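You operate a simulated robot arm through the tools that you are given. There is no shell and no other tool. Be economical: measure what you need, move in short steps, check, and stop when the job is done.

Carry out the task below with a simulated two-armed robot. There is one attempt and no reset: what you move stays moved.

Task
Wipe up the spill on the white table with the lilac guest towel and put it back.

The check looks at the end state, three seconds after you hand in, the way a careful person would. Anything else that was tipped, shoved, dropped, spilled or broken makes it a failure. Flat cloth is picked up by pressing the open fingertips on it (5 to 10 N) and closing them slowly along it; thin cloth reads only 2 to 8 mm in the jaws.

Robot
Two 7-joint arms with two-finger parallel grippers on one trunk, on a base that drives. Base frame: it is fixed to the floor where the robot stands at the start and does not move with it; the origin is under the middle of the robot, x ahead of it, y to its left, z up; the surface under the hand at the start is at about z = 800. Units: mm, rad, N and s.
The left shoulder is at the start at [60, 189, 1153], the right one opposite. With the tool pointing down near the work surface each hand reaches from about 100 to 640 mm from the robot's upright axis, wherever it stands, measured 20 degrees to its own side. Payload 3.43 kg a hand.
The tool frame of a hand sits at the grasp point between the pads (the TCP): z along the fingers, y along the line on which they close. The tips reach 30 mm beyond it. The gripper opens to 94 mm. The fingers are 28 mm wide and 10 mm thick; the gripper's body (50 by 96 mm) begins 55 mm behind the TCP.
Orientation is that of the tool frame in the base frame, as [roll, pitch, yaw] about the fixed x, y, z axes, in that order (R = Rz(yaw) Ry(pitch) Rx(roll)). With the fingers straight down and closing along the base's y, the tool's x points along the base's -x, its y along +y and its z along -z.

Tools
- The arms move only by the tool jog_arm. It takes "left_motion", "right_motion" or both (then of equal length, played together; a hand with none holds still); each is a list of rows, each a list of 3 entries, a list of its own where there are three numbers: the turn, a rotation vector about the tool's x, y, z in rad, then the shift along the tool's x, y, z in mm, then the gripper command, from -1 (shut) to 1 (fully open), values between in proportion. In form: [[[wx, wy, wz], [dx, dy, dz], fingers], ...]. A call has 1 to 12 rows; each row is the pose to reach, as a shift and turn from the pose commanded when the call began, along the tool's axes at that moment. A row lasts 0.2 s, in which the tool goes at most 50 mm and 0.15 rad; a call with a longer step from one row to the next is refused whole, and so is a gripper value outside its range. Where a pose cannot be reached the arm comes as near as it can. A force on the tool above 40 N (or 10 N above the force at the start of the call, whichever is more), or a blocked arm, ends the call early, and 0.2 s more pass. Each finger travels about 153 mm/s and halts on what it meets, pressing with about 34 N; the grip force reading is that of the motor and also rises with nothing between the fingers. The clock runs only during rows and for 0.2 s after the last one: add rows that repeat a pose to give the fingers time. It gives the time, the measured TCP pose, the force on the tool (base axes), the opening and the grip force at its end, in the units of the frame above (readings bear some noise), with the torque about the TCP (base axes, N m) and any sound that the robot's microphone picked up.
- Cameras (640 x 400 px; columns grow to the right, rows downward): "scene" is now at [21, 3.2, 1694.8]; the picture's right is [-0.03, -1.00, 0.00], its down [-0.86, 0.03, -0.51] and it looks along [0.51, -0.02, -0.86] (base axes); focal length 248 px, centre (320, 200). "left" rides on the left gripper at [76, -14, -103] in its tool frame; the picture's right is [0.18, 0.98, 0.00], its down [-0.75, 0.14, -0.64] and it looks along [-0.63, 0.12, 0.77] (tool axes); focal length 243 px, centre (320, 200). "right" rides on the right gripper at [76, 14, -103] in its tool frame; the picture's right is [-0.18, 0.98, 0.00], its down [-0.75, -0.14, -0.64] and it looks along [-0.63, -0.12, 0.77] (tool axes); focal length 243 px, centre (320, 200). There is no depth. A picture from a camera that has moved, and an enlarged one, comes with that camera's place and axes in the base frame and with its lens. The place of the scene camera against the robot may be out by one fixed shift of up to 25 mm in any direction.
- camera(camera): a new picture of that camera. The clock stands still meanwhile.
- slide_trunk(by): slides the trunk up (or, below 0, down) by that many mm; the arms and the scene camera ride with it, the base frame stays. It gives what a move gives, with no picture.
- steer(legs): drives the robot by 1 to 6 legs, each [ahead, left, turn to the left] in mm, mm and rad, along the robot's own axes; the way and the turn of a leg run together, so that a leg with both is an arc; at most 1500 mm and 3.142 rad a leg. The arms and the cameras ride along, it lands a little off, and it stops where it bumps. It gives what a move gives.
- turn_head(pan, tilt): turns the head with the scene camera to pan (to the left, within 1.501 rad either way) and tilt (down, from -0.506 to 1.204), counted from straight ahead of the robot. It gives what a move gives.
- close_up(camera, box): a new picture of the part [left, top, right, bottom] of that camera's present view, enlarged. The clock stands still meanwhile.
- job_done(): hands the job in; it is judged then, once.

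Work in short steps. Places have to be worked out from the pictures, the camera data and where the tool is seen: move nearer, look again, correct. Check each grasp and each placing, and mend what went wrong. You have 120 turns and 88 pictures in all, those below and enlarged ones among them. Open the grippers and draw the arms clear of the work before you hand the job in, unless the task says otherwise; then end with one line.

The tools are called after "Emit:" as a command line: name --argument value ..., lists and objects as JSON in quotes. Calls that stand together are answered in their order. jog_arm: Moves the arms, as the interface text tells. Its arguments: {"type":"object","properties":{"left_motion":{"type":"array","items":{"type":"array"}},"right_motion":{"type":"array","items":{"type":"array"}}},"required":[]} The other tools are called the same way: slide_trunk (by) slides the trunk up or down; steer (legs) drives the base; turn_head (pan, tilt) turns the head that bears the scene camera; camera (camera) takes a picture; close_up (camera, box) takes an enlarged picture of a part of a camera's view; job_done () hands the job in.

At the start:

```text
clock: 0.0
left_tool_pos: [373.6, 235.1, 1091.7]
left_tcp_rot: [3.141, -0.001, -3.141]
left_force: [0.0, -0.3, 0.1]
left_wrist_torque: [0.01, 0.0, 0.02]
left_finger_gap: 94.0
left_finger_force: 0.0
right_tool_pos: [345.2, -53.1, 1123.3]
right_tcp_rot: [-3.141, 0.001, 3.141]
right_force: [0.4, 0.3, -0.1]
right_wrist_torque: [0.01, 0.0, -0.03]
right_finger_gap: 94.1
right_finger_force: 0.0
trunk travel left (down, up): [-825.0, 165.0]
robot x, y, heading: [1.1, -2.6, -0.0]
head pan, tilt: [-0.03, 1.038]
```

scene: 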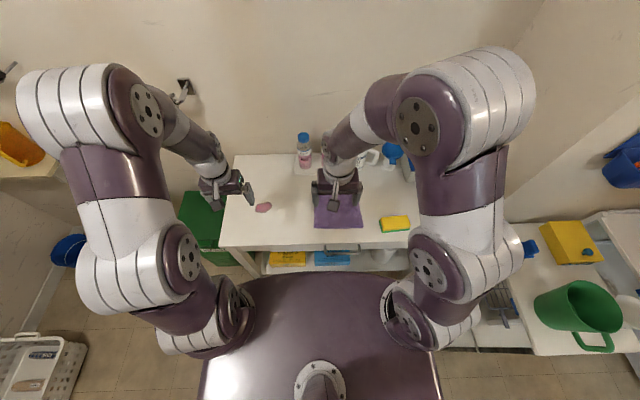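
right: 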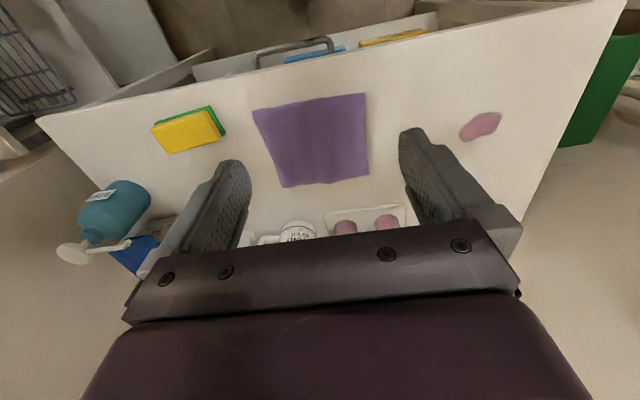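
left: 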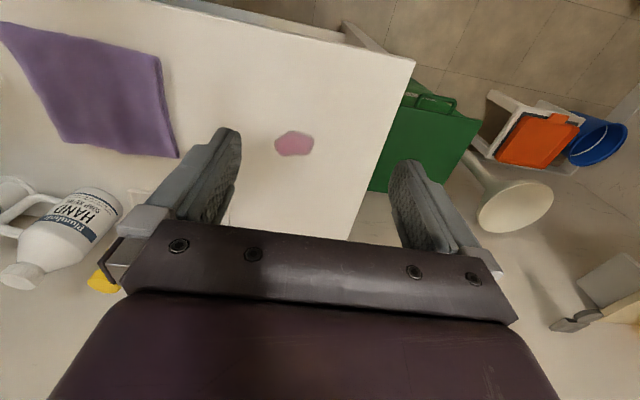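

The pink spill is at about (505, 215) and the purple cloth at about x 400–568, y -180–10. I'll look closer to confirm which cloth this is and what stands nearby.

Emit:
close_up --camera "scene" --box '[200, 110, 440, 280]'

Emit:
close_up --camera "right" --box '[120, 20, 560, 260]'

Emit:
turn_head --pan -0.9 --tilt 0.7

Emit:
camera --camera "scene"

```text
2.35 times, centred on (320, 195) of scene
camera zoom: at [21.0, 3.2, 1694.8], right [-0.03, -1.0, 0.0], down [-0.86, 0.03, -0.51], along [0.51, -0.02, -0.86], focal length 583 px, centre (320, 212)
```

zoom: 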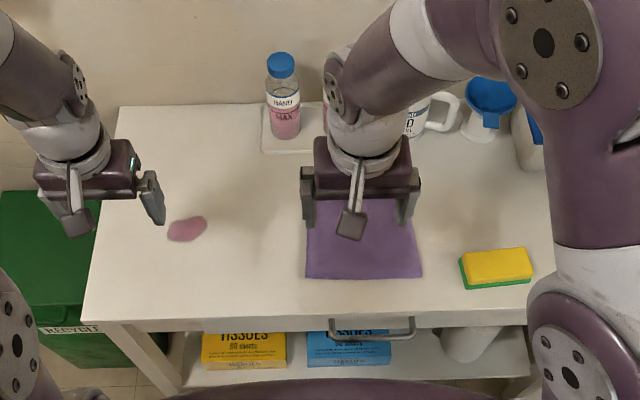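

```text
1.45 times, centred on (340, 140) of right
camera zoom: at [267.8, -41.3, 1226.3], right [0.18, 0.98, 0.0], down [0.75, -0.14, 0.64], along [0.63, -0.12, -0.77], focal length 353 px, centre (291, 287)
```

zoom: 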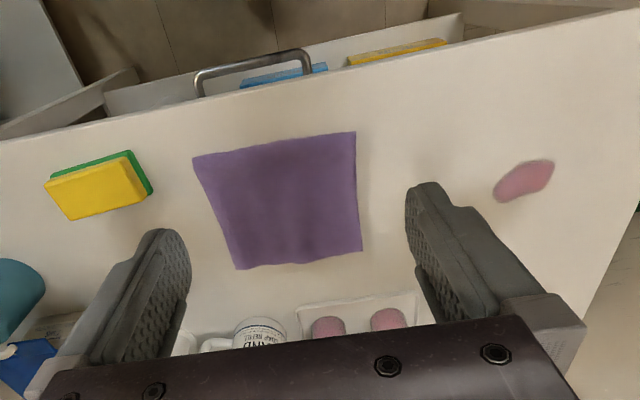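

```text
clock: 1.2
left_tool_pos: [373.0, 235.9, 1090.9]
left_tcp_rot: [-3.142, 0.0, 3.141]
left_force: [-0.1, 0.0, -0.3]
left_wrist_torque: [-0.02, -0.01, -0.02]
left_finger_gap: 93.8
left_finger_force: 0.1
right_tool_pos: [345.0, -54.7, 1123.9]
right_tcp_rot: [-3.142, 0.0, -3.141]
right_force: [0.0, 0.7, -0.1]
right_wrist_torque: [0.04, -0.01, -0.01]
right_finger_gap: 93.9
right_finger_force: 0.2
trunk travel left (down, up): [-825.0, 165.0]
robot x, y, heading: [-2.4, -1.1, -0.003]
head pan, tilt: [-0.901, 0.7]
```

```text
82 pictures are left
camera scene: at [6.7, -61.3, 1720.7], right [-0.78, -0.62, 0.0], down [-0.4, 0.5, -0.76], along [0.48, -0.6, -0.64], focal length 248 px, centre (320, 200)
```

scene: 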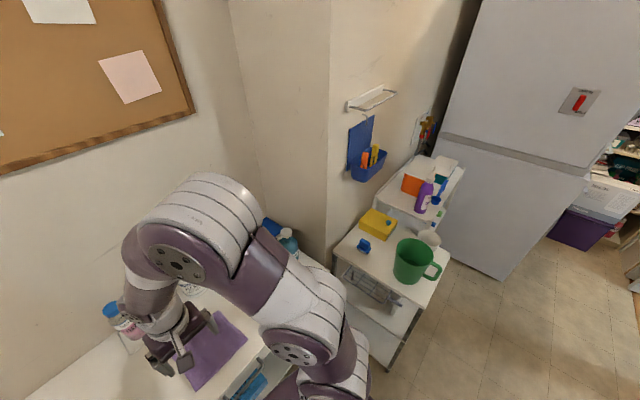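

The purple cloth is the only towel. I'll look back ahead, draw the right arm aside to the right and bring the left hand nearer the cloth's left edge.

Emit:
jog_arm --right_motion '[[[0, 0, 0], [20, -45, 0], 1], [[0, 0, 0], [40, -88, 0], 1], [[0, 0, 0], [60, -130, 0], 1], [[0, 0, 0], [80, -172, 0], 1], [[0, 0, 0], [100, -214, 0], 1], [[0, 0, 0], [110, -250, 0], 1], [[0, 0, 0], [110, -250, 0], 1]]'

Emit:
jog_arm --left_motion '[[[0, 0, 0], [-18, -45, 0], 1], [[0, 0, 0], [-36, -90, 0], 1], [[0, 0, 0], [-54, -135, 0], 1], [[0, 0, 0], [-72, -180, 0], 1], [[0, 0, 0], [-90, -225, 10], 1], [[0, 0, 0], [-100, -235, 50], 1], [[0, 0, 0], [-100, -235, 90], 1], [[0, 0, 0], [-100, -235, 130], 1], [[0, 0, 0], [-100, -235, 130], 1]]'

Emit:
turn_head --pan 0.0 --tilt 1.0

Emit:
camera --camera "scene"

Emit:
camera --camera "left"

```text
clock: 2.8
left_tool_pos: [371.6, 236.2, 1092.4]
left_tcp_rot: [3.141, 0.001, 3.141]
left_force: [0.3, -0.9, 1.7]
left_wrist_torque: [-0.01, 0.05, 0.02]
left_finger_gap: 94.1
left_finger_force: 0.1
right_tool_pos: [234.3, -303.7, 1123.7]
right_tcp_rot: [3.14, -0.001, -3.141]
right_force: [-0.8, 0.2, -0.1]
right_wrist_torque: [0.02, 0.01, -0.02]
right_finger_gap: 94.0
right_finger_force: 0.1
trunk travel left (down, up): [-825.0, 165.0]
robot x, y, heading: [1.2, 0.1, -0.0]
head pan, tilt: [-0.901, 0.7]
```

```text
clock: 4.8
left_tool_pos: [471.0, 0.2, 961.5]
left_tcp_rot: [-3.141, -0.001, 3.14]
left_force: [-0.6, -0.2, -0.2]
left_wrist_torque: [0.01, -0.02, -0.02]
left_finger_gap: 94.1
left_finger_force: 0.0
right_tool_pos: [235.8, -304.1, 1123.0]
right_tcp_rot: [3.141, 0.001, -3.14]
right_force: [-0.8, -0.6, 0.5]
right_wrist_torque: [-0.01, 0.01, 0.01]
right_finger_gap: 94.1
right_finger_force: 0.1
trunk travel left (down, up): [-825.0, 165.0]
robot x, y, heading: [-1.9, 0.1, 0.002]
head pan, tilt: [-0.901, 0.7]
```

```text
clock: 6.0
left_tool_pos: [471.5, -0.0, 961.5]
left_tcp_rot: [3.141, 0.0, -3.141]
left_force: [-0.2, 0.1, 0.1]
left_wrist_torque: [-0.04, 0.01, 0.01]
left_finger_gap: 94.0
left_finger_force: 0.0
right_tool_pos: [236.0, -304.5, 1124.8]
right_tcp_rot: [3.141, 0.0, 3.141]
right_force: [0.1, 0.9, -0.4]
right_wrist_torque: [0.0, 0.01, 0.0]
right_finger_gap: 94.3
right_finger_force: 0.1
trunk travel left (down, up): [-825.0, 165.0]
robot x, y, heading: [0.9, -2.7, -0.002]
head pan, tilt: [0.0, 1.0]
```

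```text
81 pictures are left
camera scene: at [23.4, 5.1, 1697.4], right [0.0, -1.0, 0.0], down [-0.84, 0.0, -0.54], along [0.54, 0.0, -0.84], focal length 248 px, centre (320, 200)
```

scene: 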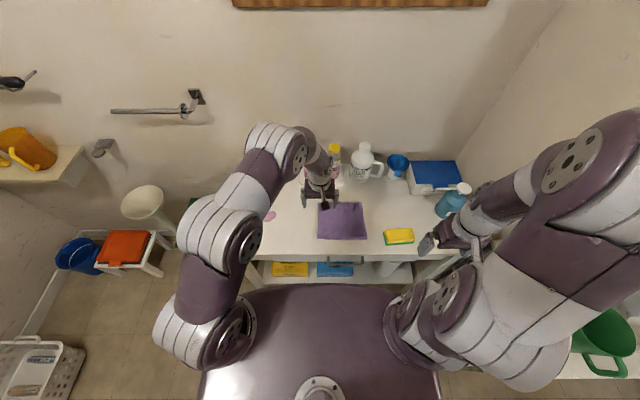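

```text
80 pictures are left
camera left: at [395.8, -13.4, 1063.7], right [-0.18, 0.98, 0.0], down [0.75, 0.14, 0.64], along [0.63, 0.12, -0.77], focal length 243 px, centre (320, 200)
```

left: 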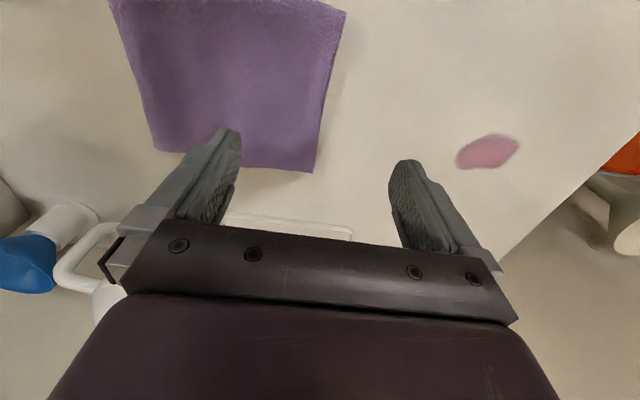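

Cloth edge computed at y≈11, x 402–567. I move the left hand over the middle of the left edge with the fingers half open, about 20 mm above.

Emit:
jog_arm --left_motion '[[[0, 0, 0], [-14, -30, 30], 0.06], [[0, 0, 0], [-14, -30, 70], 0.06], [[0, 0, 0], [-14, -30, 100], 0.06], [[0, 0, 0], [-14, -30, 110], 0.06], [[0, 0, 0], [-14, -30, 110], 0.06]]'

Emit:
camera --camera "left"

```text
clock: 7.2
left_tool_pos: [486.0, -29.5, 852.3]
left_tcp_rot: [-3.14, 0.001, 3.142]
left_force: [1.2, -0.5, 0.7]
left_wrist_torque: [0.03, 0.0, -0.01]
left_finger_gap: 49.5
left_finger_force: 0.1
right_tool_pos: [235.5, -303.8, 1124.7]
right_tcp_rot: [-3.141, -0.001, 3.14]
right_force: [-0.4, 0.3, 0.9]
right_wrist_torque: [-0.01, 0.02, 0.0]
right_finger_gap: 93.8
right_finger_force: 0.0
trunk travel left (down, up): [-825.0, 165.0]
robot x, y, heading: [-3.1, 1.4, -0.001]
head pan, tilt: [0.0, 1.0]
```

```text
79 pictures are left
camera left: at [410.1, -43.5, 953.0], right [-0.18, 0.98, 0.0], down [0.75, 0.14, 0.64], along [0.63, 0.12, -0.77], focal length 243 px, centre (320, 200)
```

left: 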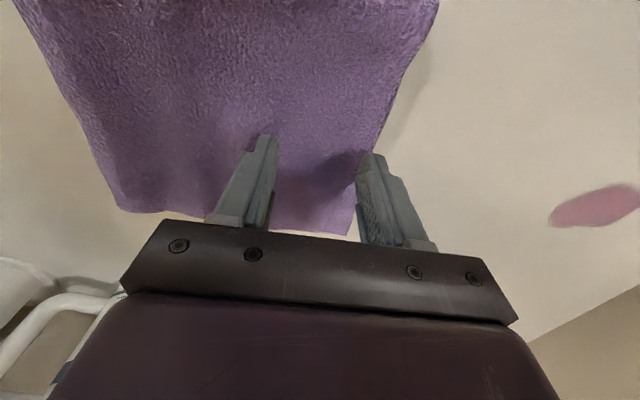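

The left fingertip is right at the edge; I shift 10 mm further in and lower in small steps to feel the table.

Emit:
jog_arm --left_motion '[[[0, 0, 0], [0, -10, 6], 0.06], [[0, 0, 0], [0, -10, 12], 0.06], [[0, 0, 0], [0, -10, 17], 0.06], [[0, 0, 0], [0, -10, 20], 0.06], [[0, 0, 0], [0, -10, 20], 0.06]]'

```text
clock: 8.4
left_tool_pos: [486.3, -39.2, 834.5]
left_tcp_rot: [-3.138, 0.008, -3.14]
left_force: [0.8, 2.5, 32.1]
left_wrist_torque: [0.3, -0.01, -0.02]
left_finger_gap: 49.6
left_finger_force: 0.1
right_tool_pos: [233.1, -304.8, 1126.1]
right_tcp_rot: [3.141, 0.002, 3.141]
right_force: [0.5, 0.1, -0.3]
right_wrist_torque: [0.0, 0.03, 0.01]
right_finger_gap: 93.8
right_finger_force: 0.1
trunk travel left (down, up): [-825.0, 165.0]
robot x, y, heading: [3.9, 0.9, 0.0]
head pan, tilt: [0.0, 1.0]
```

Contact at TCP z≈834.5 with 32 N, too much. I ease up 1.5 mm to get 5–10 N.

Emit:
jog_arm --left_motion '[[[0, 0, 0], [0, 0, -1.5], 0.06], [[0, 0, 0], [0, 0, -1.5], 0.06]]'

```text
clock: 9.0
left_tool_pos: [485.9, -39.2, 833.7]
left_tcp_rot: [-3.141, 0.006, -3.141]
left_force: [6.7, -0.4, 30.1]
left_wrist_torque: [0.17, -0.18, -0.05]
left_finger_gap: 49.6
left_finger_force: 0.1
right_tool_pos: [232.9, -304.3, 1124.8]
right_tcp_rot: [-3.141, 0.002, 3.142]
right_force: [-0.3, -0.1, 0.1]
right_wrist_torque: [0.0, 0.01, -0.01]
right_finger_gap: 94.2
right_finger_force: 0.1
trunk travel left (down, up): [-825.0, 165.0]
robot x, y, heading: [3.1, 0.3, -0.003]
head pan, tilt: [0.0, 1.0]
```

Still 30 N; raise a further 3 mm.

Emit:
jog_arm --left_motion '[[[0, 0, 0], [0, 0, -2.5], 0.06], [[0, 0, 0], [0, 0, -2.5], 0.06]]'

```text
clock: 9.6
left_tool_pos: [484.7, -38.9, 835.6]
left_tcp_rot: [3.141, -0.001, 3.141]
left_force: [3.2, -2.5, 16.5]
left_wrist_torque: [-0.03, -0.1, 0.01]
left_finger_gap: 49.2
left_finger_force: 0.1
right_tool_pos: [234.8, -304.3, 1124.6]
right_tcp_rot: [-3.141, -0.001, -3.14]
right_force: [1.0, -0.1, 0.4]
right_wrist_torque: [0.02, -0.02, 0.03]
right_finger_gap: 94.1
right_finger_force: 0.1
trunk travel left (down, up): [-825.0, 165.0]
robot x, y, heading: [1.4, 0.4, 0.002]
head pan, tilt: [0.0, 1.0]
```

About 5.4 N/mm; raise 1.5 mm more for ~8 N and close slowly.

Emit:
jog_arm --left_motion '[[[0, 0, 0], [0, 0, -1.5], 0.06], [[0, 0, 0], [0, 0, -1.5], -0.04], [[0, 0, 0], [0, 0, -1.5], -0.14], [[0, 0, 0], [0, 0, -1.5], -0.24], [[0, 0, 0], [0, 0, -1.5], -0.34], [[0, 0, 0], [0, 0, -1.5], -0.44], [[0, 0, 0], [0, 0, -1.5], -0.54], [[0, 0, 0], [0, 0, -1.5], -0.64], [[0, 0, 0], [0, 0, -1.5], -0.76], [[0, 0, 0], [0, 0, -1.5], -0.88], [[0, 0, 0], [0, 0, -1.5], -1], [[0, 0, 0], [0, 0, -1.5], -1]]'

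Emit:
camera --camera "left"

```text
clock: 12.2
left_tool_pos: [486.6, -39.4, 838.3]
left_tcp_rot: [3.141, 0.001, -3.141]
left_force: [0.4, -0.2, 4.8]
left_wrist_torque: [0.02, -0.04, 0.03]
left_finger_gap: 8.3
left_finger_force: 34.3
right_tool_pos: [236.1, -303.8, 1124.3]
right_tcp_rot: [-3.141, 0.0, 3.141]
right_force: [0.0, -0.1, 0.3]
right_wrist_torque: [0.03, 0.02, 0.01]
right_finger_gap: 94.1
right_finger_force: 0.1
trunk travel left (down, up): [-825.0, 165.0]
robot x, y, heading: [-0.5, 2.9, -0.001]
head pan, tilt: [0.0, 1.0]
```

```text
78 pictures are left
camera left: at [410.4, -53.0, 938.8], right [-0.18, 0.98, 0.0], down [0.75, 0.14, 0.64], along [0.63, 0.12, -0.77], focal length 243 px, centre (320, 200)
```

left: 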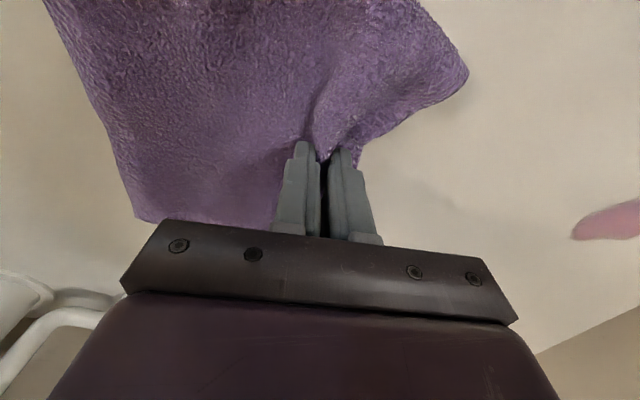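

Gripped (8.3 mm, 34 N). I drag the towel leftward along the table toward the spill.

Emit:
jog_arm --left_motion '[[[0, 0, 0], [-1, 15, -1], -1], [[0, 0, 0], [-3, 33, -1], -1], [[0, 0, 0], [-5, 51, -1], -1], [[0, 0, 0], [-7, 69, -1], -1], [[0, 0, 0], [-9, 87, -1], -1], [[0, 0, 0], [-11, 105, -1], -1], [[0, 0, 0], [-13, 123, -1], -1], [[0, 0, 0], [-15, 141, -1], -1], [[0, 0, 0], [-16, 159, -1], -1], [[0, 0, 0], [-17, 177, -1], -1], [[0, 0, 0], [-18, 195, -1], -1], [[0, 0, 0], [-18, 195, -1], -1]]'

Emit:
camera --camera "left"

Emit:
close_up --camera "scene" --box '[200, 130, 480, 290]'

```text
clock: 14.8
left_tool_pos: [503.8, 156.5, 837.9]
left_tcp_rot: [-3.14, 0.0, -3.141]
left_force: [0.1, 0.7, 1.6]
left_wrist_torque: [-0.03, 0.0, -0.02]
left_finger_gap: 8.4
left_finger_force: 33.9
right_tool_pos: [234.9, -305.5, 1123.7]
right_tcp_rot: [-3.141, 0.001, -3.141]
right_force: [0.1, 0.1, 0.0]
right_wrist_torque: [0.01, 0.01, 0.01]
right_finger_gap: 93.9
right_finger_force: 0.1
trunk travel left (down, up): [-825.0, 165.0]
robot x, y, heading: [-2.8, -2.0, 0.003]
head pan, tilt: [0.0, 1.0]
```

```text
77 pictures are left
camera left: at [428.6, 141.9, 939.8], right [-0.18, 0.98, 0.0], down [0.75, 0.14, 0.64], along [0.63, 0.12, -0.77], focal length 243 px, centre (320, 200)
```

left: 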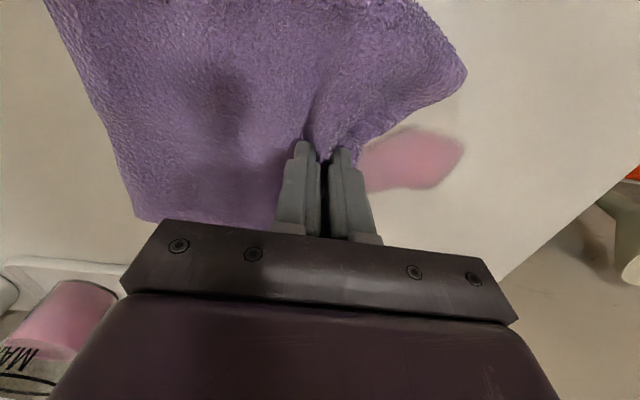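

```text
2.29 times, centred on (340, 210) of scene
camera zoom: at [23.2, 4.6, 1697.4], right [0.0, -1.0, 0.0], down [-0.84, 0.0, -0.54], along [0.54, 0.0, -0.84], focal length 567 px, centre (274, 177)
```

zoom: 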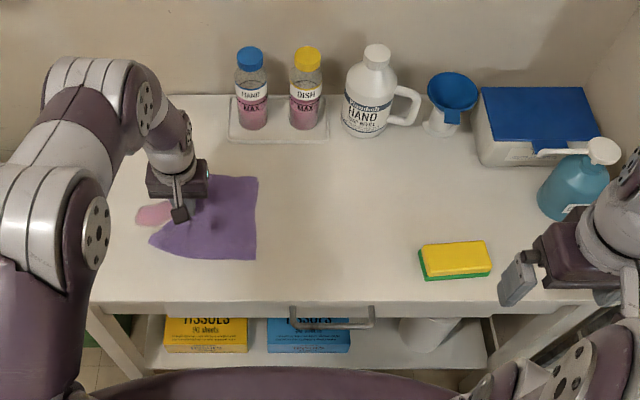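

The towel trails flat; the spill spans about x 475–525, y 190–242. I drag on across it with light pressure until the towel centre is over it.

Emit:
jog_arm --left_motion '[[[0, 0, 0], [2, 12, 1], -1], [[0, 0, 0], [4, 24, 1], -1], [[0, 0, 0], [6, 36, 1], -1], [[0, 0, 0], [8, 48, 1], -1], [[0, 0, 0], [8, 60, 1], -1], [[0, 0, 0], [8, 72, 1], -1], [[0, 0, 0], [8, 84, 1], -1], [[0, 0, 0], [8, 96, 1], -1], [[0, 0, 0], [8, 106, 1], -1], [[0, 0, 0], [8, 116, 1], -1], [[0, 0, 0], [8, 116, 1], -1]]'

Emit:
camera --camera "left"

Emit:
close_up --camera "scene" --box '[200, 130, 480, 290]'

```text
clock: 17.2
left_tool_pos: [496.0, 271.7, 837.5]
left_tcp_rot: [3.14, 0.001, -3.142]
left_force: [0.1, -1.7, 3.9]
left_wrist_torque: [-0.06, -0.01, 0.0]
left_finger_gap: 8.2
left_finger_force: 34.2
right_tool_pos: [234.2, -304.8, 1124.1]
right_tcp_rot: [3.141, 0.0, -3.141]
right_force: [-0.8, 0.9, 0.2]
right_wrist_torque: [-0.02, 0.01, 0.01]
right_finger_gap: 93.9
right_finger_force: 0.0
trunk travel left (down, up): [-825.0, 165.0]
robot x, y, heading: [0.9, 3.2, 0.003]
head pan, tilt: [0.0, 1.0]
```

```text
75 pictures are left
camera left: at [420.6, 257.4, 938.9], right [-0.18, 0.98, 0.0], down [0.75, 0.14, 0.64], along [0.63, 0.12, -0.77], focal length 243 px, centre (320, 200)
```

left: 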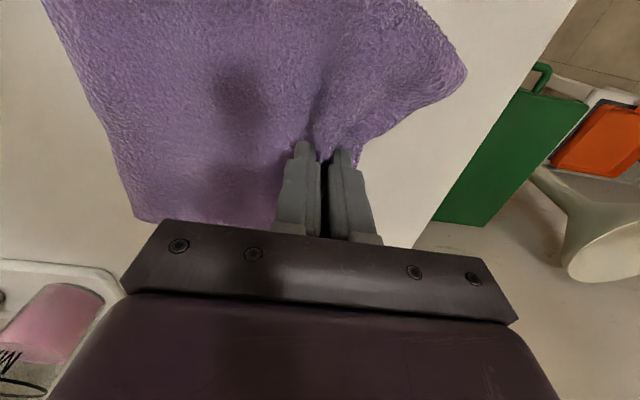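

```text
2.29 times, centred on (340, 210) of scene
camera zoom: at [22.9, 4.3, 1697.4], right [0.0, -1.0, 0.0], down [-0.84, 0.0, -0.54], along [0.54, 0.0, -0.84], focal length 567 px, centre (274, 177)
```

zoom: 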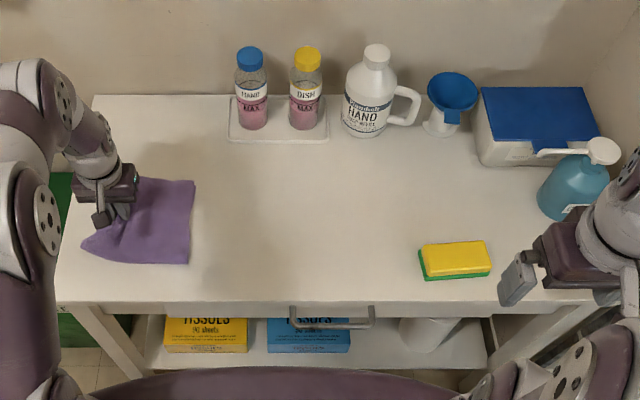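

The towel slides nearly rigidly and is over the spill now. I stroke back to the right with light pressure, watching for buckling, which also exposes the spill area.

Emit:
jog_arm --left_motion '[[[0, 0, 0], [6, -15, 1], -1], [[0, 0, 0], [10, -30, 1], -1], [[0, 0, 0], [10, -45, 1], -1], [[0, 0, 0], [10, -60, 1], -1], [[0, 0, 0], [10, -75, 1], -1], [[0, 0, 0], [10, -90, 1], -1], [[0, 0, 0], [10, -105, 1], -1], [[0, 0, 0], [10, -120, 1], -1], [[0, 0, 0], [10, -120, 1], -1]]'

Emit:
camera --camera "left"

Emit:
close_up --camera "scene" --box '[200, 130, 480, 290]'

```text
clock: 19.2
left_tool_pos: [485.3, 152.1, 836.7]
left_tcp_rot: [3.141, 0.0, 3.141]
left_force: [-0.5, 1.4, 9.6]
left_wrist_torque: [0.06, -0.05, 0.01]
left_finger_gap: 8.4
left_finger_force: 34.6
right_tool_pos: [234.1, -304.8, 1124.0]
right_tcp_rot: [-3.141, 0.0, -3.141]
right_force: [0.2, 0.7, -0.3]
right_wrist_torque: [-0.04, 0.03, 0.0]
right_finger_gap: 93.9
right_finger_force: 0.1
trunk travel left (down, up): [-825.0, 165.0]
robot x, y, heading: [-1.1, 2.8, -0.006]
head pan, tilt: [0.0, 1.0]
```

```text
73 pictures are left
camera left: at [410.0, 138.2, 938.2], right [-0.18, 0.98, 0.0], down [0.75, 0.14, 0.64], along [0.63, 0.12, -0.77], focal length 243 px, centre (320, 200)
```

left: 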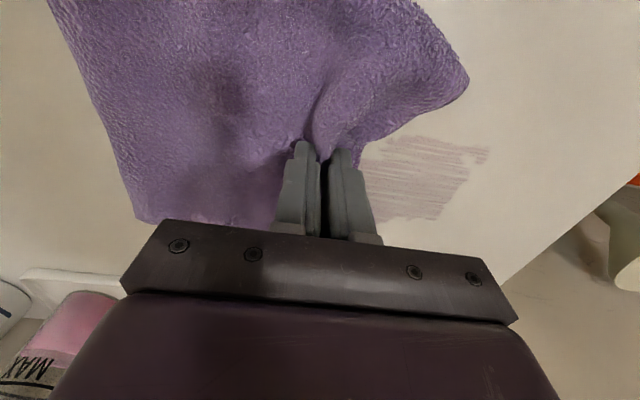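

```text
2.29 times, centred on (340, 210) of scene
camera zoom: at [22.1, 5.7, 1697.4], right [0.0, -1.0, 0.0], down [-0.84, 0.0, -0.54], along [0.54, 0.0, -0.84], focal length 567 px, centre (274, 177)
```

zoom: 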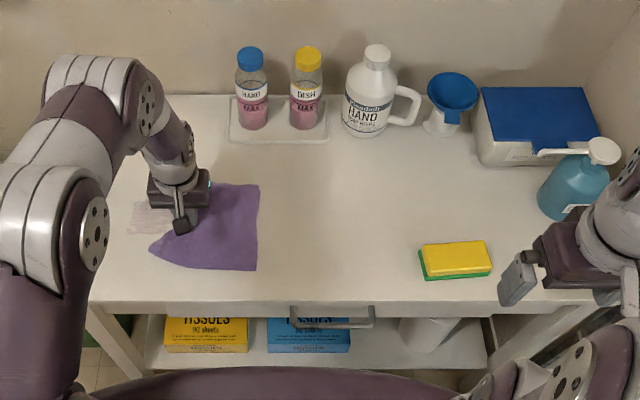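

The wipe works, leaving faint streaks (x 465–525, y 182–245). I make more strokes at different x with the same pressure.

Emit:
jog_arm --left_motion '[[[0, 0, 0], [-14, 0, 1], -1], [[0, 0, 0], [-28, 10, 1], -1], [[0, 0, 0], [-28, 33, 1], -1], [[0, 0, 0], [-28, 56, 1], -1], [[0, 0, 0], [-28, 79, 1], -1], [[0, 0, 0], [-28, 102, 1], -1], [[0, 0, 0], [-18, 120, 1], -1], [[0, 0, 0], [-10, 100, 1], -1], [[0, 0, 0], [-10, 75, 1], -1], [[0, 0, 0], [-10, 50, 1], -1], [[0, 0, 0], [-10, 25, 1], -1], [[0, 0, 0], [-10, 0, 1], -1]]'

Emit:
jog_arm --left_motion '[[[0, 0, 0], [-10, 0, 0.5], -1], [[0, 0, 0], [-10, 23, 0.5], -1], [[0, 0, 0], [-10, 46, 0.5], -1], [[0, 0, 0], [-10, 69, 0.5], -1], [[0, 0, 0], [-10, 92, 0.5], -1], [[0, 0, 0], [8, 110, 0.5], -1], [[0, 0, 0], [20, 110, 0.5], -1], [[0, 0, 0], [20, 85, 0.5], -1], [[0, 0, 0], [20, 60, 0.5], -1], [[0, 0, 0], [20, 30, 0.5], -1], [[0, 0, 0], [20, 0, 0.5], -1], [[0, 0, 0], [20, 0, 0.5], -1]]'

Emit:
camera --camera "left"

```text
clock: 21.8
left_tool_pos: [496.0, 151.5, 836.4]
left_tcp_rot: [-3.141, 0.002, -3.141]
left_force: [-0.2, 9.4, 23.1]
left_wrist_torque: [0.34, -0.07, 0.02]
left_finger_gap: 8.7
left_finger_force: 34.1
right_tool_pos: [233.8, -304.9, 1124.6]
right_tcp_rot: [-3.141, 0.002, -3.141]
right_force: [-0.1, -0.4, 0.4]
right_wrist_torque: [0.02, -0.03, 0.0]
right_finger_gap: 94.1
right_finger_force: 0.2
trunk travel left (down, up): [-825.0, 165.0]
robot x, y, heading: [-3.2, -5.0, -0.001]
head pan, tilt: [0.0, 1.0]
```

```text
clock: 24.4
left_tool_pos: [473.7, 151.4, 834.9]
left_tcp_rot: [3.141, 0.003, 3.14]
left_force: [-0.2, 8.0, 31.5]
left_wrist_torque: [0.31, -0.08, 0.05]
left_finger_gap: 8.4
left_finger_force: 33.8
right_tool_pos: [232.6, -303.0, 1126.3]
right_tcp_rot: [3.141, 0.004, 3.141]
right_force: [0.3, 0.1, -0.1]
right_wrist_torque: [0.0, 0.01, 0.02]
right_finger_gap: 93.8
right_finger_force: 0.2
trunk travel left (down, up): [-825.0, 165.0]
robot x, y, heading: [2.4, -1.3, -0.0]
head pan, tilt: [0.0, 1.0]
```

```text
71 pictures are left
camera left: at [398.2, 137.9, 936.9], right [-0.18, 0.98, 0.0], down [0.75, 0.14, 0.64], along [0.63, 0.12, -0.77], focal length 243 px, centre (320, 200)
```

left: 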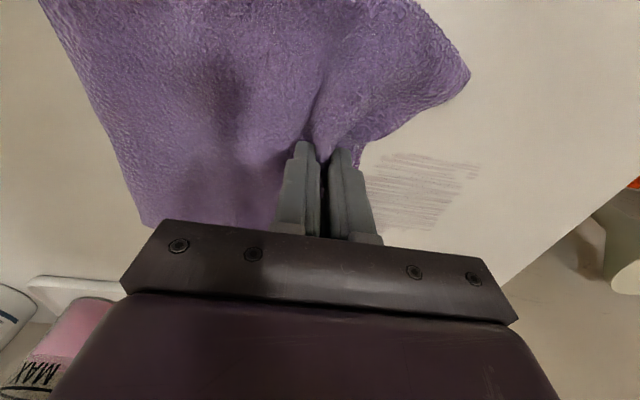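

Streaks are fading but pressure has crept to 30 N; I ease off 2.5 mm and do several more strokes covering x 475–520.

Emit:
jog_arm --left_motion '[[[0, 0, 0], [-4, 0, -2.5], -1], [[0, 0, 0], [-8, 40, -2.5], -1], [[0, 0, 0], [-8, 80, -2.5], -1], [[0, 0, 0], [-8, 112, -2.5], -1], [[0, 0, 0], [-18, 80, -2.5], -1], [[0, 0, 0], [-20, 40, -2.5], -1], [[0, 0, 0], [-20, 0, -2.5], -1], [[0, 0, 0], [-32, 40, -2.5], -1], [[0, 0, 0], [-32, 80, -2.5], -1], [[0, 0, 0], [-32, 112, -2.5], -1], [[0, 0, 0], [-44, 75, -2.5], -1], [[0, 0, 0], [-44, 40, -2.5], -1]]'

Emit:
jog_arm --left_motion '[[[0, 0, 0], [0, -40, 0], -1], [[0, 0, 0], [-3, 0, 0], -1], [[0, 0, 0], [-3, 40, 0], -1], [[0, 0, 0], [-3, 72, 0], -1], [[0, 0, 0], [8, 40, 0], -1], [[0, 0, 0], [8, 0, 0], -1], [[0, 0, 0], [8, -40, 0], -1], [[0, 0, 0], [20, 0, 0], -1], [[0, 0, 0], [20, 40, 0], -1], [[0, 0, 0], [20, 72, 0], -1], [[0, 0, 0], [32, 40, 0], -1], [[0, 0, 0], [32, 0, 0], -1]]'

Emit:
jog_arm --left_motion '[[[0, 0, 0], [0, -40, 0], -1], [[0, 0, 0], [0, -40, 0], -1]]'

Emit:
camera --camera "left"

Emit:
close_up --camera "scene" --box '[200, 130, 480, 290]'

```text
clock: 27.0
left_tool_pos: [520.1, 191.2, 838.7]
left_tcp_rot: [3.141, 0.001, -3.14]
left_force: [-0.7, 0.8, 2.6]
left_wrist_torque: [0.02, -0.05, 0.03]
left_finger_gap: 8.3
left_finger_force: 34.1
right_tool_pos: [236.3, -305.4, 1124.5]
right_tcp_rot: [3.14, -0.001, 3.141]
right_force: [0.3, 0.0, -0.4]
right_wrist_torque: [0.04, 0.0, -0.02]
right_finger_gap: 94.1
right_finger_force: 0.0
trunk travel left (down, up): [-825.0, 165.0]
robot x, y, heading: [2.4, 2.5, 0.002]
head pan, tilt: [0.0, 1.0]
```

```text
clock: 29.6
left_tool_pos: [488.7, 191.1, 837.2]
left_tcp_rot: [3.14, 0.001, -3.141]
left_force: [-1.2, 2.2, 6.8]
left_wrist_torque: [0.11, 0.01, 0.02]
left_finger_gap: 8.3
left_finger_force: 34.4
right_tool_pos: [235.0, -305.8, 1124.1]
right_tcp_rot: [3.139, 0.0, -3.14]
right_force: [0.6, 1.3, -0.9]
right_wrist_torque: [-0.02, 0.02, -0.03]
right_finger_gap: 93.7
right_finger_force: 0.1
trunk travel left (down, up): [-825.0, 165.0]
robot x, y, heading: [2.1, -0.8, 0.002]
head pan, tilt: [0.0, 1.0]
```

```text
clock: 30.2
left_tool_pos: [488.6, 152.3, 836.3]
left_tcp_rot: [3.141, 0.0, -3.141]
left_force: [-0.4, -2.8, 7.4]
left_wrist_torque: [-0.12, 0.01, 0.01]
left_finger_gap: 8.2
left_finger_force: 34.0
right_tool_pos: [236.4, -305.1, 1124.0]
right_tcp_rot: [-3.142, 0.001, 3.141]
right_force: [0.4, 0.7, -0.2]
right_wrist_torque: [-0.01, 0.0, -0.02]
right_finger_gap: 94.0
right_finger_force: 0.0
trunk travel left (down, up): [-825.0, 165.0]
robot x, y, heading: [-1.6, 2.2, 0.003]
head pan, tilt: [0.0, 1.0]
```

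```text
70 pictures are left
camera left: at [412.2, 138.2, 938.2], right [-0.18, 0.98, 0.0], down [0.75, 0.14, 0.64], along [0.63, 0.12, -0.77], focal length 243 px, centre (320, 200)
```

left: 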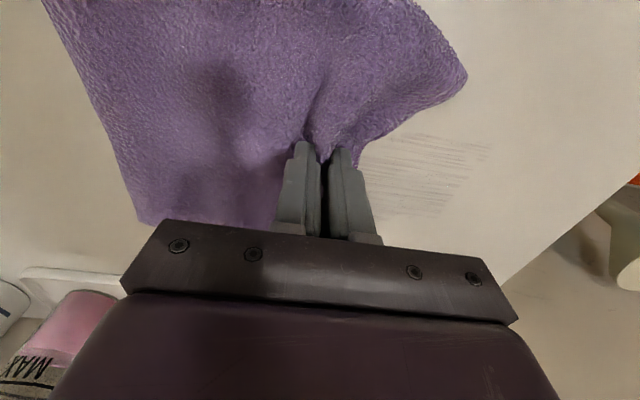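

```text
2.29 times, centred on (340, 210) of scene
camera zoom: at [22.5, 5.3, 1697.4], right [0.0, -1.0, 0.0], down [-0.84, 0.0, -0.54], along [0.54, 0.0, -0.84], focal length 567 px, centre (274, 177)
```

zoom: 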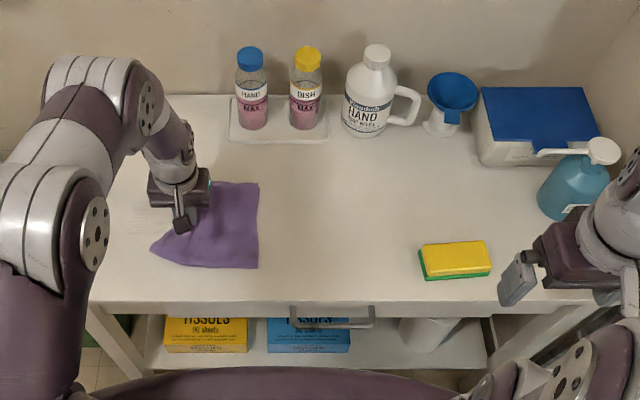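

Fainter still; another set of strokes with a little more pressure (about 12 N).

Emit:
jog_arm --left_motion '[[[0, 0, 0], [14, 0, 1], -1], [[0, 0, 0], [18, 40, 1], -1], [[0, 0, 0], [18, 80, 1], -1], [[0, 0, 0], [18, 114, 1], -1], [[0, 0, 0], [8, 80, 1], -1], [[0, 0, 0], [8, 40, 1], -1], [[0, 0, 0], [8, 0, 1], -1], [[0, 0, 0], [-2, 40, 1], -1], [[0, 0, 0], [-2, 80, 1], -1], [[0, 0, 0], [-2, 114, 1], -1], [[0, 0, 0], [-12, 80, 1], -1], [[0, 0, 0], [-12, 40, 1], -1]]'

Emit:
jog_arm --left_motion '[[[0, 0, 0], [0, -40, 0.5], -1], [[0, 0, 0], [-10, 0, 0.5], -1], [[0, 0, 0], [-10, 40, 0.5], -1], [[0, 0, 0], [-10, 74, 0.5], -1], [[0, 0, 0], [-20, 40, 0.5], -1], [[0, 0, 0], [-20, 0, 0.5], -1], [[0, 0, 0], [-20, -40, 0.5], -1], [[0, 0, 0], [0, 0, 0.5], -1], [[0, 0, 0], [0, 40, 0.5], -1], [[0, 0, 0], [10, 74, 0.5], -1], [[0, 0, 0], [16, 40, 0.5], -1], [[0, 0, 0], [16, 0, 0.5], -1]]'

Emit:
jog_arm --left_motion '[[[0, 0, 0], [0, -40, 0], -1], [[0, 0, 0], [0, -40, 0], -1]]'

Emit:
close_up --camera "left" --box '[240, 40, 600, 260]'

```text
clock: 32.8
left_tool_pos: [500.2, 191.1, 837.0]
left_tcp_rot: [3.14, 0.0, 3.141]
left_force: [0.7, 2.4, 6.3]
left_wrist_torque: [0.04, -0.08, 0.0]
left_finger_gap: 8.3
left_finger_force: 34.0
right_tool_pos: [235.3, -306.1, 1124.0]
right_tcp_rot: [3.139, 0.001, 3.141]
right_force: [0.1, 0.1, 1.0]
right_wrist_torque: [0.04, -0.02, 0.02]
right_finger_gap: 93.9
right_finger_force: 0.1
trunk travel left (down, up): [-825.0, 165.0]
robot x, y, heading: [2.8, -2.6, 0.002]
head pan, tilt: [0.0, 1.0]
```

```text
clock: 35.4
left_tool_pos: [484.8, 192.6, 835.1]
left_tcp_rot: [3.139, 0.001, -3.141]
left_force: [-2.7, 5.4, 15.8]
left_wrist_torque: [0.24, -0.01, 0.05]
left_finger_gap: 8.4
left_finger_force: 34.3
right_tool_pos: [235.2, -306.3, 1124.5]
right_tcp_rot: [3.139, -0.001, 3.141]
right_force: [1.1, 0.4, -0.8]
right_wrist_torque: [0.03, -0.01, 0.01]
right_finger_gap: 93.8
right_finger_force: 0.2
trunk travel left (down, up): [-825.0, 165.0]
robot x, y, heading: [0.7, 2.3, 0.002]
head pan, tilt: [0.0, 1.0]
```

```text
clock: 36.0
left_tool_pos: [484.4, 152.3, 836.8]
left_tcp_rot: [-3.141, 0.002, 3.141]
left_force: [0.0, -3.1, 15.6]
left_wrist_torque: [-0.12, -0.03, -0.02]
left_finger_gap: 8.4
left_finger_force: 33.9
right_tool_pos: [233.1, -304.6, 1124.7]
right_tcp_rot: [3.14, 0.001, 3.141]
right_force: [0.1, -0.6, -0.1]
right_wrist_torque: [-0.02, 0.01, 0.0]
right_finger_gap: 94.0
right_finger_force: 0.0
trunk travel left (down, up): [-825.0, 165.0]
robot x, y, heading: [-2.1, 2.6, -0.003]
head pan, tilt: [0.0, 1.0]
```

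```text
1.78 times, centred on (420, 150) of left
camera zoom: at [408.2, 139.0, 937.6], right [-0.18, 0.98, 0.0], down [0.75, 0.14, 0.64], along [0.63, 0.12, -0.77], focal length 431 px, centre (142, 289)
```

zoom: 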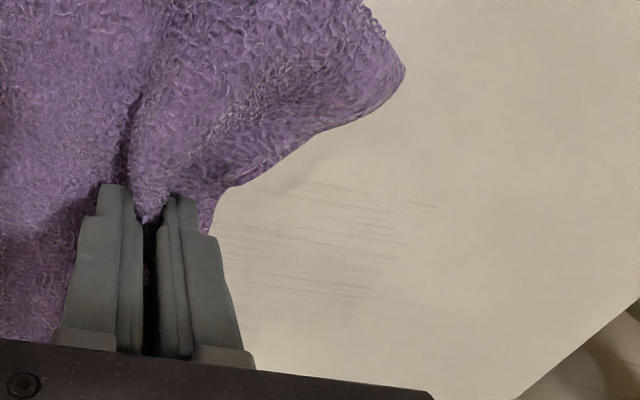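

Nearly gone; two more sets of strokes should finish it.

Emit:
jog_arm --left_motion '[[[0, 0, 0], [14, 0, 0], -1], [[0, 0, 0], [18, 40, 0], -1], [[0, 0, 0], [18, 80, 0], -1], [[0, 0, 0], [18, 116, 0], -1], [[0, 0, 0], [8, 80, 0], -1], [[0, 0, 0], [8, 40, 0], -1], [[0, 0, 0], [8, 0, 0], -1], [[0, 0, 0], [-2, 40, 0], -1], [[0, 0, 0], [-2, 80, 0], -1], [[0, 0, 0], [-2, 116, 0], -1], [[0, 0, 0], [-12, 80, 0], -1], [[0, 0, 0], [-12, 40, 0], -1]]'

Emit:
jog_arm --left_motion '[[[0, 0, 0], [0, -40, 0], -1], [[0, 0, 0], [-10, 0, 0], -1], [[0, 0, 0], [-10, 40, 0], -1], [[0, 0, 0], [-10, 76, 0], -1], [[0, 0, 0], [-20, 40, 0], -1], [[0, 0, 0], [-20, 0, 0], -1], [[0, 0, 0], [-20, -40, 0], -1], [[0, 0, 0], [-28, 0, 0], -1], [[0, 0, 0], [-28, 40, 0], -1], [[0, 0, 0], [-15, 76, 0], -1], [[0, 0, 0], [-5, 40, 0], -1], [[0, 0, 0], [-5, 0, 0], -1]]'

Emit:
jog_arm --left_motion '[[[0, 0, 0], [0, -40, 0], -1], [[0, 0, 0], [12, 0, 0], -1], [[0, 0, 0], [12, 40, 0], -1], [[0, 0, 0], [12, 76, 0], -1], [[0, 0, 0], [22, 40, 0], -1], [[0, 0, 0], [22, 0, 0], -1], [[0, 0, 0], [22, -40, 0], -1], [[0, 0, 0], [22, -80, 0], -1], [[0, 0, 0], [22, -80, 0], -1]]'

Emit:
close_up --camera "left" --box '[240, 40, 600, 260]'

```text
clock: 38.6
left_tool_pos: [495.5, 191.5, 836.8]
left_tcp_rot: [3.139, -0.001, -3.14]
left_force: [0.8, 4.8, 11.8]
left_wrist_torque: [0.17, -0.11, 0.02]
left_finger_gap: 8.3
left_finger_force: 33.8
right_tool_pos: [234.7, -304.8, 1122.9]
right_tcp_rot: [3.141, 0.001, -3.141]
right_force: [-0.6, -0.3, -0.5]
right_wrist_torque: [0.0, 0.03, 0.03]
right_finger_gap: 94.1
right_finger_force: 0.0
trunk travel left (down, up): [-825.0, 165.0]
robot x, y, heading: [-1.7, -1.2, 0.002]
head pan, tilt: [0.0, 1.0]
```

```text
clock: 41.2
left_tool_pos: [499.5, 192.4, 836.1]
left_tcp_rot: [3.14, -0.002, -3.141]
left_force: [-1.3, 5.9, 16.5]
left_wrist_torque: [0.19, -0.01, 0.02]
left_finger_gap: 8.1
left_finger_force: 33.9
right_tool_pos: [236.2, -303.3, 1123.5]
right_tcp_rot: [3.14, 0.002, -3.141]
right_force: [-0.2, -0.6, 0.0]
right_wrist_torque: [0.0, 0.03, -0.01]
right_finger_gap: 93.8
right_finger_force: 0.2
trunk travel left (down, up): [-825.0, 165.0]
robot x, y, heading: [1.6, -1.4, 0.002]
head pan, tilt: [0.0, 1.0]
```

```text
clock: 43.2
left_tool_pos: [479.3, 112.8, 836.5]
left_tcp_rot: [-3.14, 0.001, -3.141]
left_force: [-1.2, 0.1, 13.5]
left_wrist_torque: [0.03, 0.01, 0.03]
left_finger_gap: 8.3
left_finger_force: 33.8
right_tool_pos: [235.0, -304.1, 1125.1]
right_tcp_rot: [3.141, 0.002, 3.142]
right_force: [0.7, 0.0, 1.3]
right_wrist_torque: [-0.02, 0.0, 0.02]
right_finger_gap: 93.8
right_finger_force: 0.0
trunk travel left (down, up): [-825.0, 165.0]
robot x, y, heading: [-1.4, 0.3, -0.003]
head pan, tilt: [0.0, 1.0]
```

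```text
1.78 times, centred on (420, 150) of left
camera zoom: at [402.6, 98.2, 937.7], right [-0.18, 0.98, 0.0], down [0.75, 0.14, 0.64], along [0.63, 0.12, -0.77], focal length 431 px, centre (142, 289)
```

zoom: 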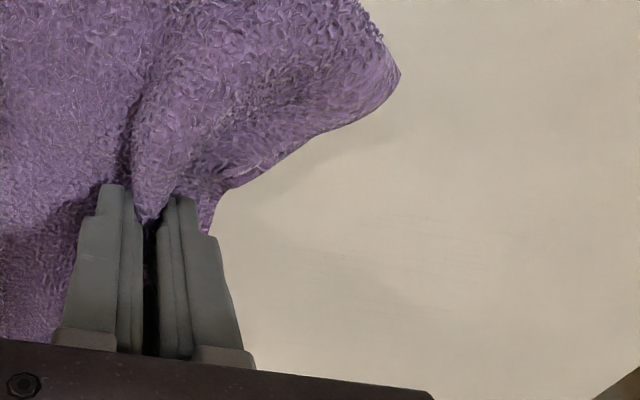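

Only a very faint trace remains near x 465–490, y 190–250; one more set centred there.

Emit:
jog_arm --left_motion '[[[0, 0, 0], [0, 40, 0.5], -1], [[0, 0, 0], [4, 80, 0.5], -1], [[0, 0, 0], [4, 120, 0.5], -1], [[0, 0, 0], [4, 156, 0.5], -1], [[0, 0, 0], [12, 120, 0.5], -1], [[0, 0, 0], [12, 80, 0.5], -1], [[0, 0, 0], [12, 50, 0.5], -1], [[0, 0, 0], [-4, 80, 0.5], -1], [[0, 0, 0], [-4, 120, 0.5], -1], [[0, 0, 0], [-4, 156, 0.5], -1], [[0, 0, 0], [-14, 120, 0.5], -1], [[0, 0, 0], [-14, 80, 0.5], -1]]'

Emit:
jog_arm --left_motion '[[[0, 0, 0], [0, -30, 0], -1], [[0, 0, 0], [12, 0, 0], -1], [[0, 0, 0], [12, 40, 0], -1], [[0, 0, 0], [12, 76, 0], -1], [[0, 0, 0], [24, 40, 0], -1], [[0, 0, 0], [24, 0, 0], -1], [[0, 0, 0], [-4, 0, 0], -1], [[0, 0, 0], [-12, 40, 0], -1], [[0, 0, 0], [-12, 76, 0], -1], [[0, 0, 0], [-4, 40, 0], -1], [[0, 0, 0], [6, 0, 0], -1], [[0, 0, 0], [6, -35, 0], -1]]'

Emit:
jog_arm --left_motion '[[[0, 0, 0], [0, -40, -1], -1], [[0, 0, 0], [0, -60, -1], -1], [[0, 0, 0], [0, -60, -1], -1]]'

Emit:
close_up --camera "left" --box '[240, 40, 600, 260]'

Emit:
close_up --camera "scene" --box '[200, 130, 480, 290]'

```text
clock: 45.8
left_tool_pos: [493.6, 190.7, 836.9]
left_tcp_rot: [3.139, 0.001, -3.141]
left_force: [1.3, 4.7, 11.4]
left_wrist_torque: [0.14, -0.08, -0.01]
left_finger_gap: 8.3
left_finger_force: 33.8
right_tool_pos: [235.1, -305.5, 1123.3]
right_tcp_rot: [3.139, -0.001, 3.141]
right_force: [0.8, -0.7, -0.2]
right_wrist_torque: [0.02, -0.01, -0.01]
right_finger_gap: 94.0
right_finger_force: 0.0
trunk travel left (down, up): [-825.0, 165.0]
robot x, y, heading: [-2.3, -0.1, -0.002]
head pan, tilt: [0.0, 1.0]
```

```text
clock: 48.4
left_tool_pos: [486.1, 157.9, 835.4]
left_tcp_rot: [3.141, 0.002, -3.139]
left_force: [-1.0, 7.9, 19.9]
left_wrist_torque: [0.28, -0.01, -0.01]
left_finger_gap: 8.4
left_finger_force: 34.2
right_tool_pos: [233.4, -303.6, 1125.8]
right_tcp_rot: [-3.141, 0.002, -3.142]
right_force: [-0.6, -0.1, -0.2]
right_wrist_torque: [-0.02, 0.03, -0.03]
right_finger_gap: 94.1
right_finger_force: 0.0
trunk travel left (down, up): [-825.0, 165.0]
robot x, y, heading: [-3.4, -2.6, 0.003]
head pan, tilt: [0.0, 1.0]
```

```text
clock: 49.2
left_tool_pos: [485.2, 97.3, 836.3]
left_tcp_rot: [-3.141, 0.0, 3.141]
left_force: [-1.3, 3.5, 10.3]
left_wrist_torque: [0.1, -0.01, 0.01]
left_finger_gap: 8.6
left_finger_force: 34.0
right_tool_pos: [233.9, -303.0, 1124.9]
right_tcp_rot: [3.14, 0.0, -3.141]
right_force: [-0.3, 1.2, -0.3]
right_wrist_torque: [-0.02, 0.02, -0.01]
right_finger_gap: 93.9
right_finger_force: 0.0
trunk travel left (down, up): [-825.0, 165.0]
robot x, y, heading: [0.6, -3.8, 0.0]
head pan, tilt: [0.0, 1.0]
```

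```text
1.78 times, centred on (420, 150) of left
camera zoom: at [410.4, 83.2, 937.8], right [-0.18, 0.98, 0.0], down [0.75, 0.14, 0.64], along [0.63, 0.12, -0.77], focal length 431 px, centre (142, 289)
```

zoom: 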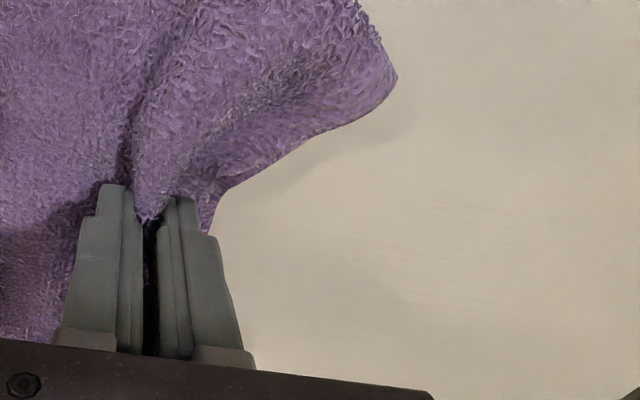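

```text
2.29 times, centred on (340, 210) of scene
camera zoom: at [21.5, 5.5, 1697.3], right [0.0, -1.0, 0.0], down [-0.84, 0.0, -0.54], along [0.54, 0.0, -0.84], focal length 567 px, centre (274, 177)
```

zoom: 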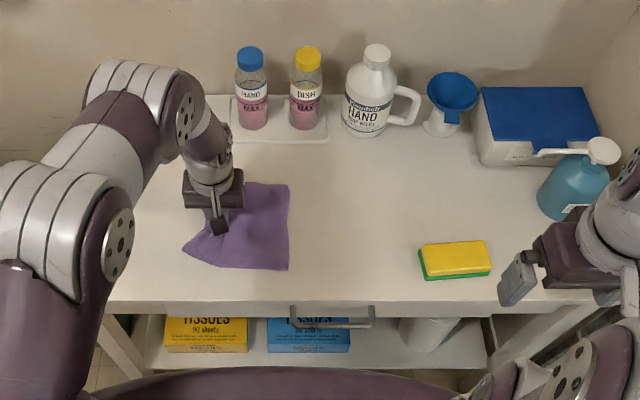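

Just a ghost remains around x 460–500; two final stroke sets there.

Emit:
jog_arm --left_motion '[[[0, 0, 0], [0, 40, 0.5], -1], [[0, 0, 0], [0, 70, 0.5], -1], [[0, 0, 0], [0, 100, 0.5], -1], [[0, 0, 0], [0, 135, 0.5], -1], [[0, 0, 0], [0, 165, 0.5], -1], [[0, 0, 0], [10, 130, 0.5], -1], [[0, 0, 0], [10, 95, 0.5], -1], [[0, 0, 0], [10, 65, 0.5], -1], [[0, 0, 0], [20, 100, 0.5], -1], [[0, 0, 0], [20, 135, 0.5], -1], [[0, 0, 0], [20, 165, 0.5], -1], [[0, 0, 0], [26, 130, 0.5], -1]]'

Emit:
jog_arm --left_motion '[[[0, 0, 0], [0, -35, 0], -1], [[0, 0, 0], [-2, -65, 0], -1], [[0, 0, 0], [-18, -30, 0], -1], [[0, 0, 0], [-18, 0, 0], -1], [[0, 0, 0], [-18, 35, 0], -1], [[0, 0, 0], [-32, 0, 0], -1], [[0, 0, 0], [-32, -35, 0], -1], [[0, 0, 0], [-32, -65, 0], -1], [[0, 0, 0], [-40, -30, 0], -1], [[0, 0, 0], [-40, 0, 0], -1], [[0, 0, 0], [-40, 35, 0], -1], [[0, 0, 0], [-26, 0, 0], -1]]'

Emit:
jog_arm --left_motion '[[[0, 0, 0], [4, -35, 0], -1], [[0, 0, 0], [4, -65, 0], -1], [[0, 0, 0], [14, -30, 0], -1], [[0, 0, 0], [14, 5, 0], -1], [[0, 0, 0], [14, 35, 0], -1], [[0, 0, 0], [20, 0, 0], -1], [[0, 0, 0], [20, -35, 0], -1], [[0, 0, 0], [14, -70, 0], -1], [[0, 0, 0], [6, -110, -1], -1], [[0, 0, 0], [0, -150, -1], -1], [[0, 0, 0], [0, -150, -1], -1]]'

Emit:
close_up --camera "left" --box '[240, 40, 600, 260]'

```text
clock: 51.8
left_tool_pos: [460.1, 226.1, 835.8]
left_tcp_rot: [3.14, 0.0, -3.14]
left_force: [1.3, 4.0, 9.7]
left_wrist_torque: [0.16, -0.07, 0.01]
left_finger_gap: 8.5
left_finger_force: 34.4
right_tool_pos: [234.6, -304.3, 1123.9]
right_tcp_rot: [3.139, 0.0, -3.141]
right_force: [0.9, -0.3, 0.0]
right_wrist_torque: [0.03, 0.03, 0.01]
right_finger_gap: 94.2
right_finger_force: 0.0
trunk travel left (down, up): [-825.0, 165.0]
robot x, y, heading: [-0.1, -1.0, 0.0]
head pan, tilt: [0.0, 1.0]
```

```text
clock: 54.4
left_tool_pos: [487.6, 226.3, 836.1]
left_tcp_rot: [3.14, 0.001, -3.142]
left_force: [1.2, 4.1, 11.7]
left_wrist_torque: [0.16, -0.12, -0.02]
left_finger_gap: 8.3
left_finger_force: 34.1
right_tool_pos: [234.7, -304.4, 1124.2]
right_tcp_rot: [3.139, 0.001, 3.142]
right_force: [0.2, 0.2, -0.7]
right_wrist_torque: [0.0, 0.02, -0.01]
right_finger_gap: 94.1
right_finger_force: 0.2
trunk travel left (down, up): [-825.0, 165.0]
robot x, y, heading: [-3.2, -0.1, 0.004]
head pan, tilt: [0.0, 1.0]
```

```text
clock: 56.8
left_tool_pos: [486.1, 76.4, 835.6]
left_tcp_rot: [3.139, 0.0, -3.142]
left_force: [-1.8, -1.5, 6.2]
left_wrist_torque: [-0.07, 0.04, 0.02]
left_finger_gap: 8.2
left_finger_force: 34.0
right_tool_pos: [235.0, -304.3, 1125.1]
right_tcp_rot: [3.141, 0.0, -3.14]
right_force: [0.3, 0.7, 0.0]
right_wrist_torque: [-0.05, 0.01, 0.01]
right_finger_gap: 93.9
right_finger_force: 0.0
trunk travel left (down, up): [-825.0, 165.0]
robot x, y, heading: [1.1, -0.8, -0.0]
head pan, tilt: [0.0, 1.0]
```

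```text
1.78 times, centred on (420, 150) of left
camera zoom: at [410.5, 62.7, 938.2], right [-0.18, 0.98, 0.0], down [0.75, 0.14, 0.64], along [0.63, 0.12, -0.77], focal length 431 px, centre (142, 289)
```

zoom: 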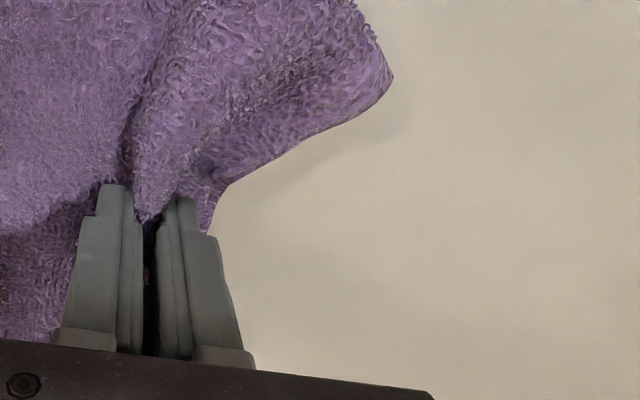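

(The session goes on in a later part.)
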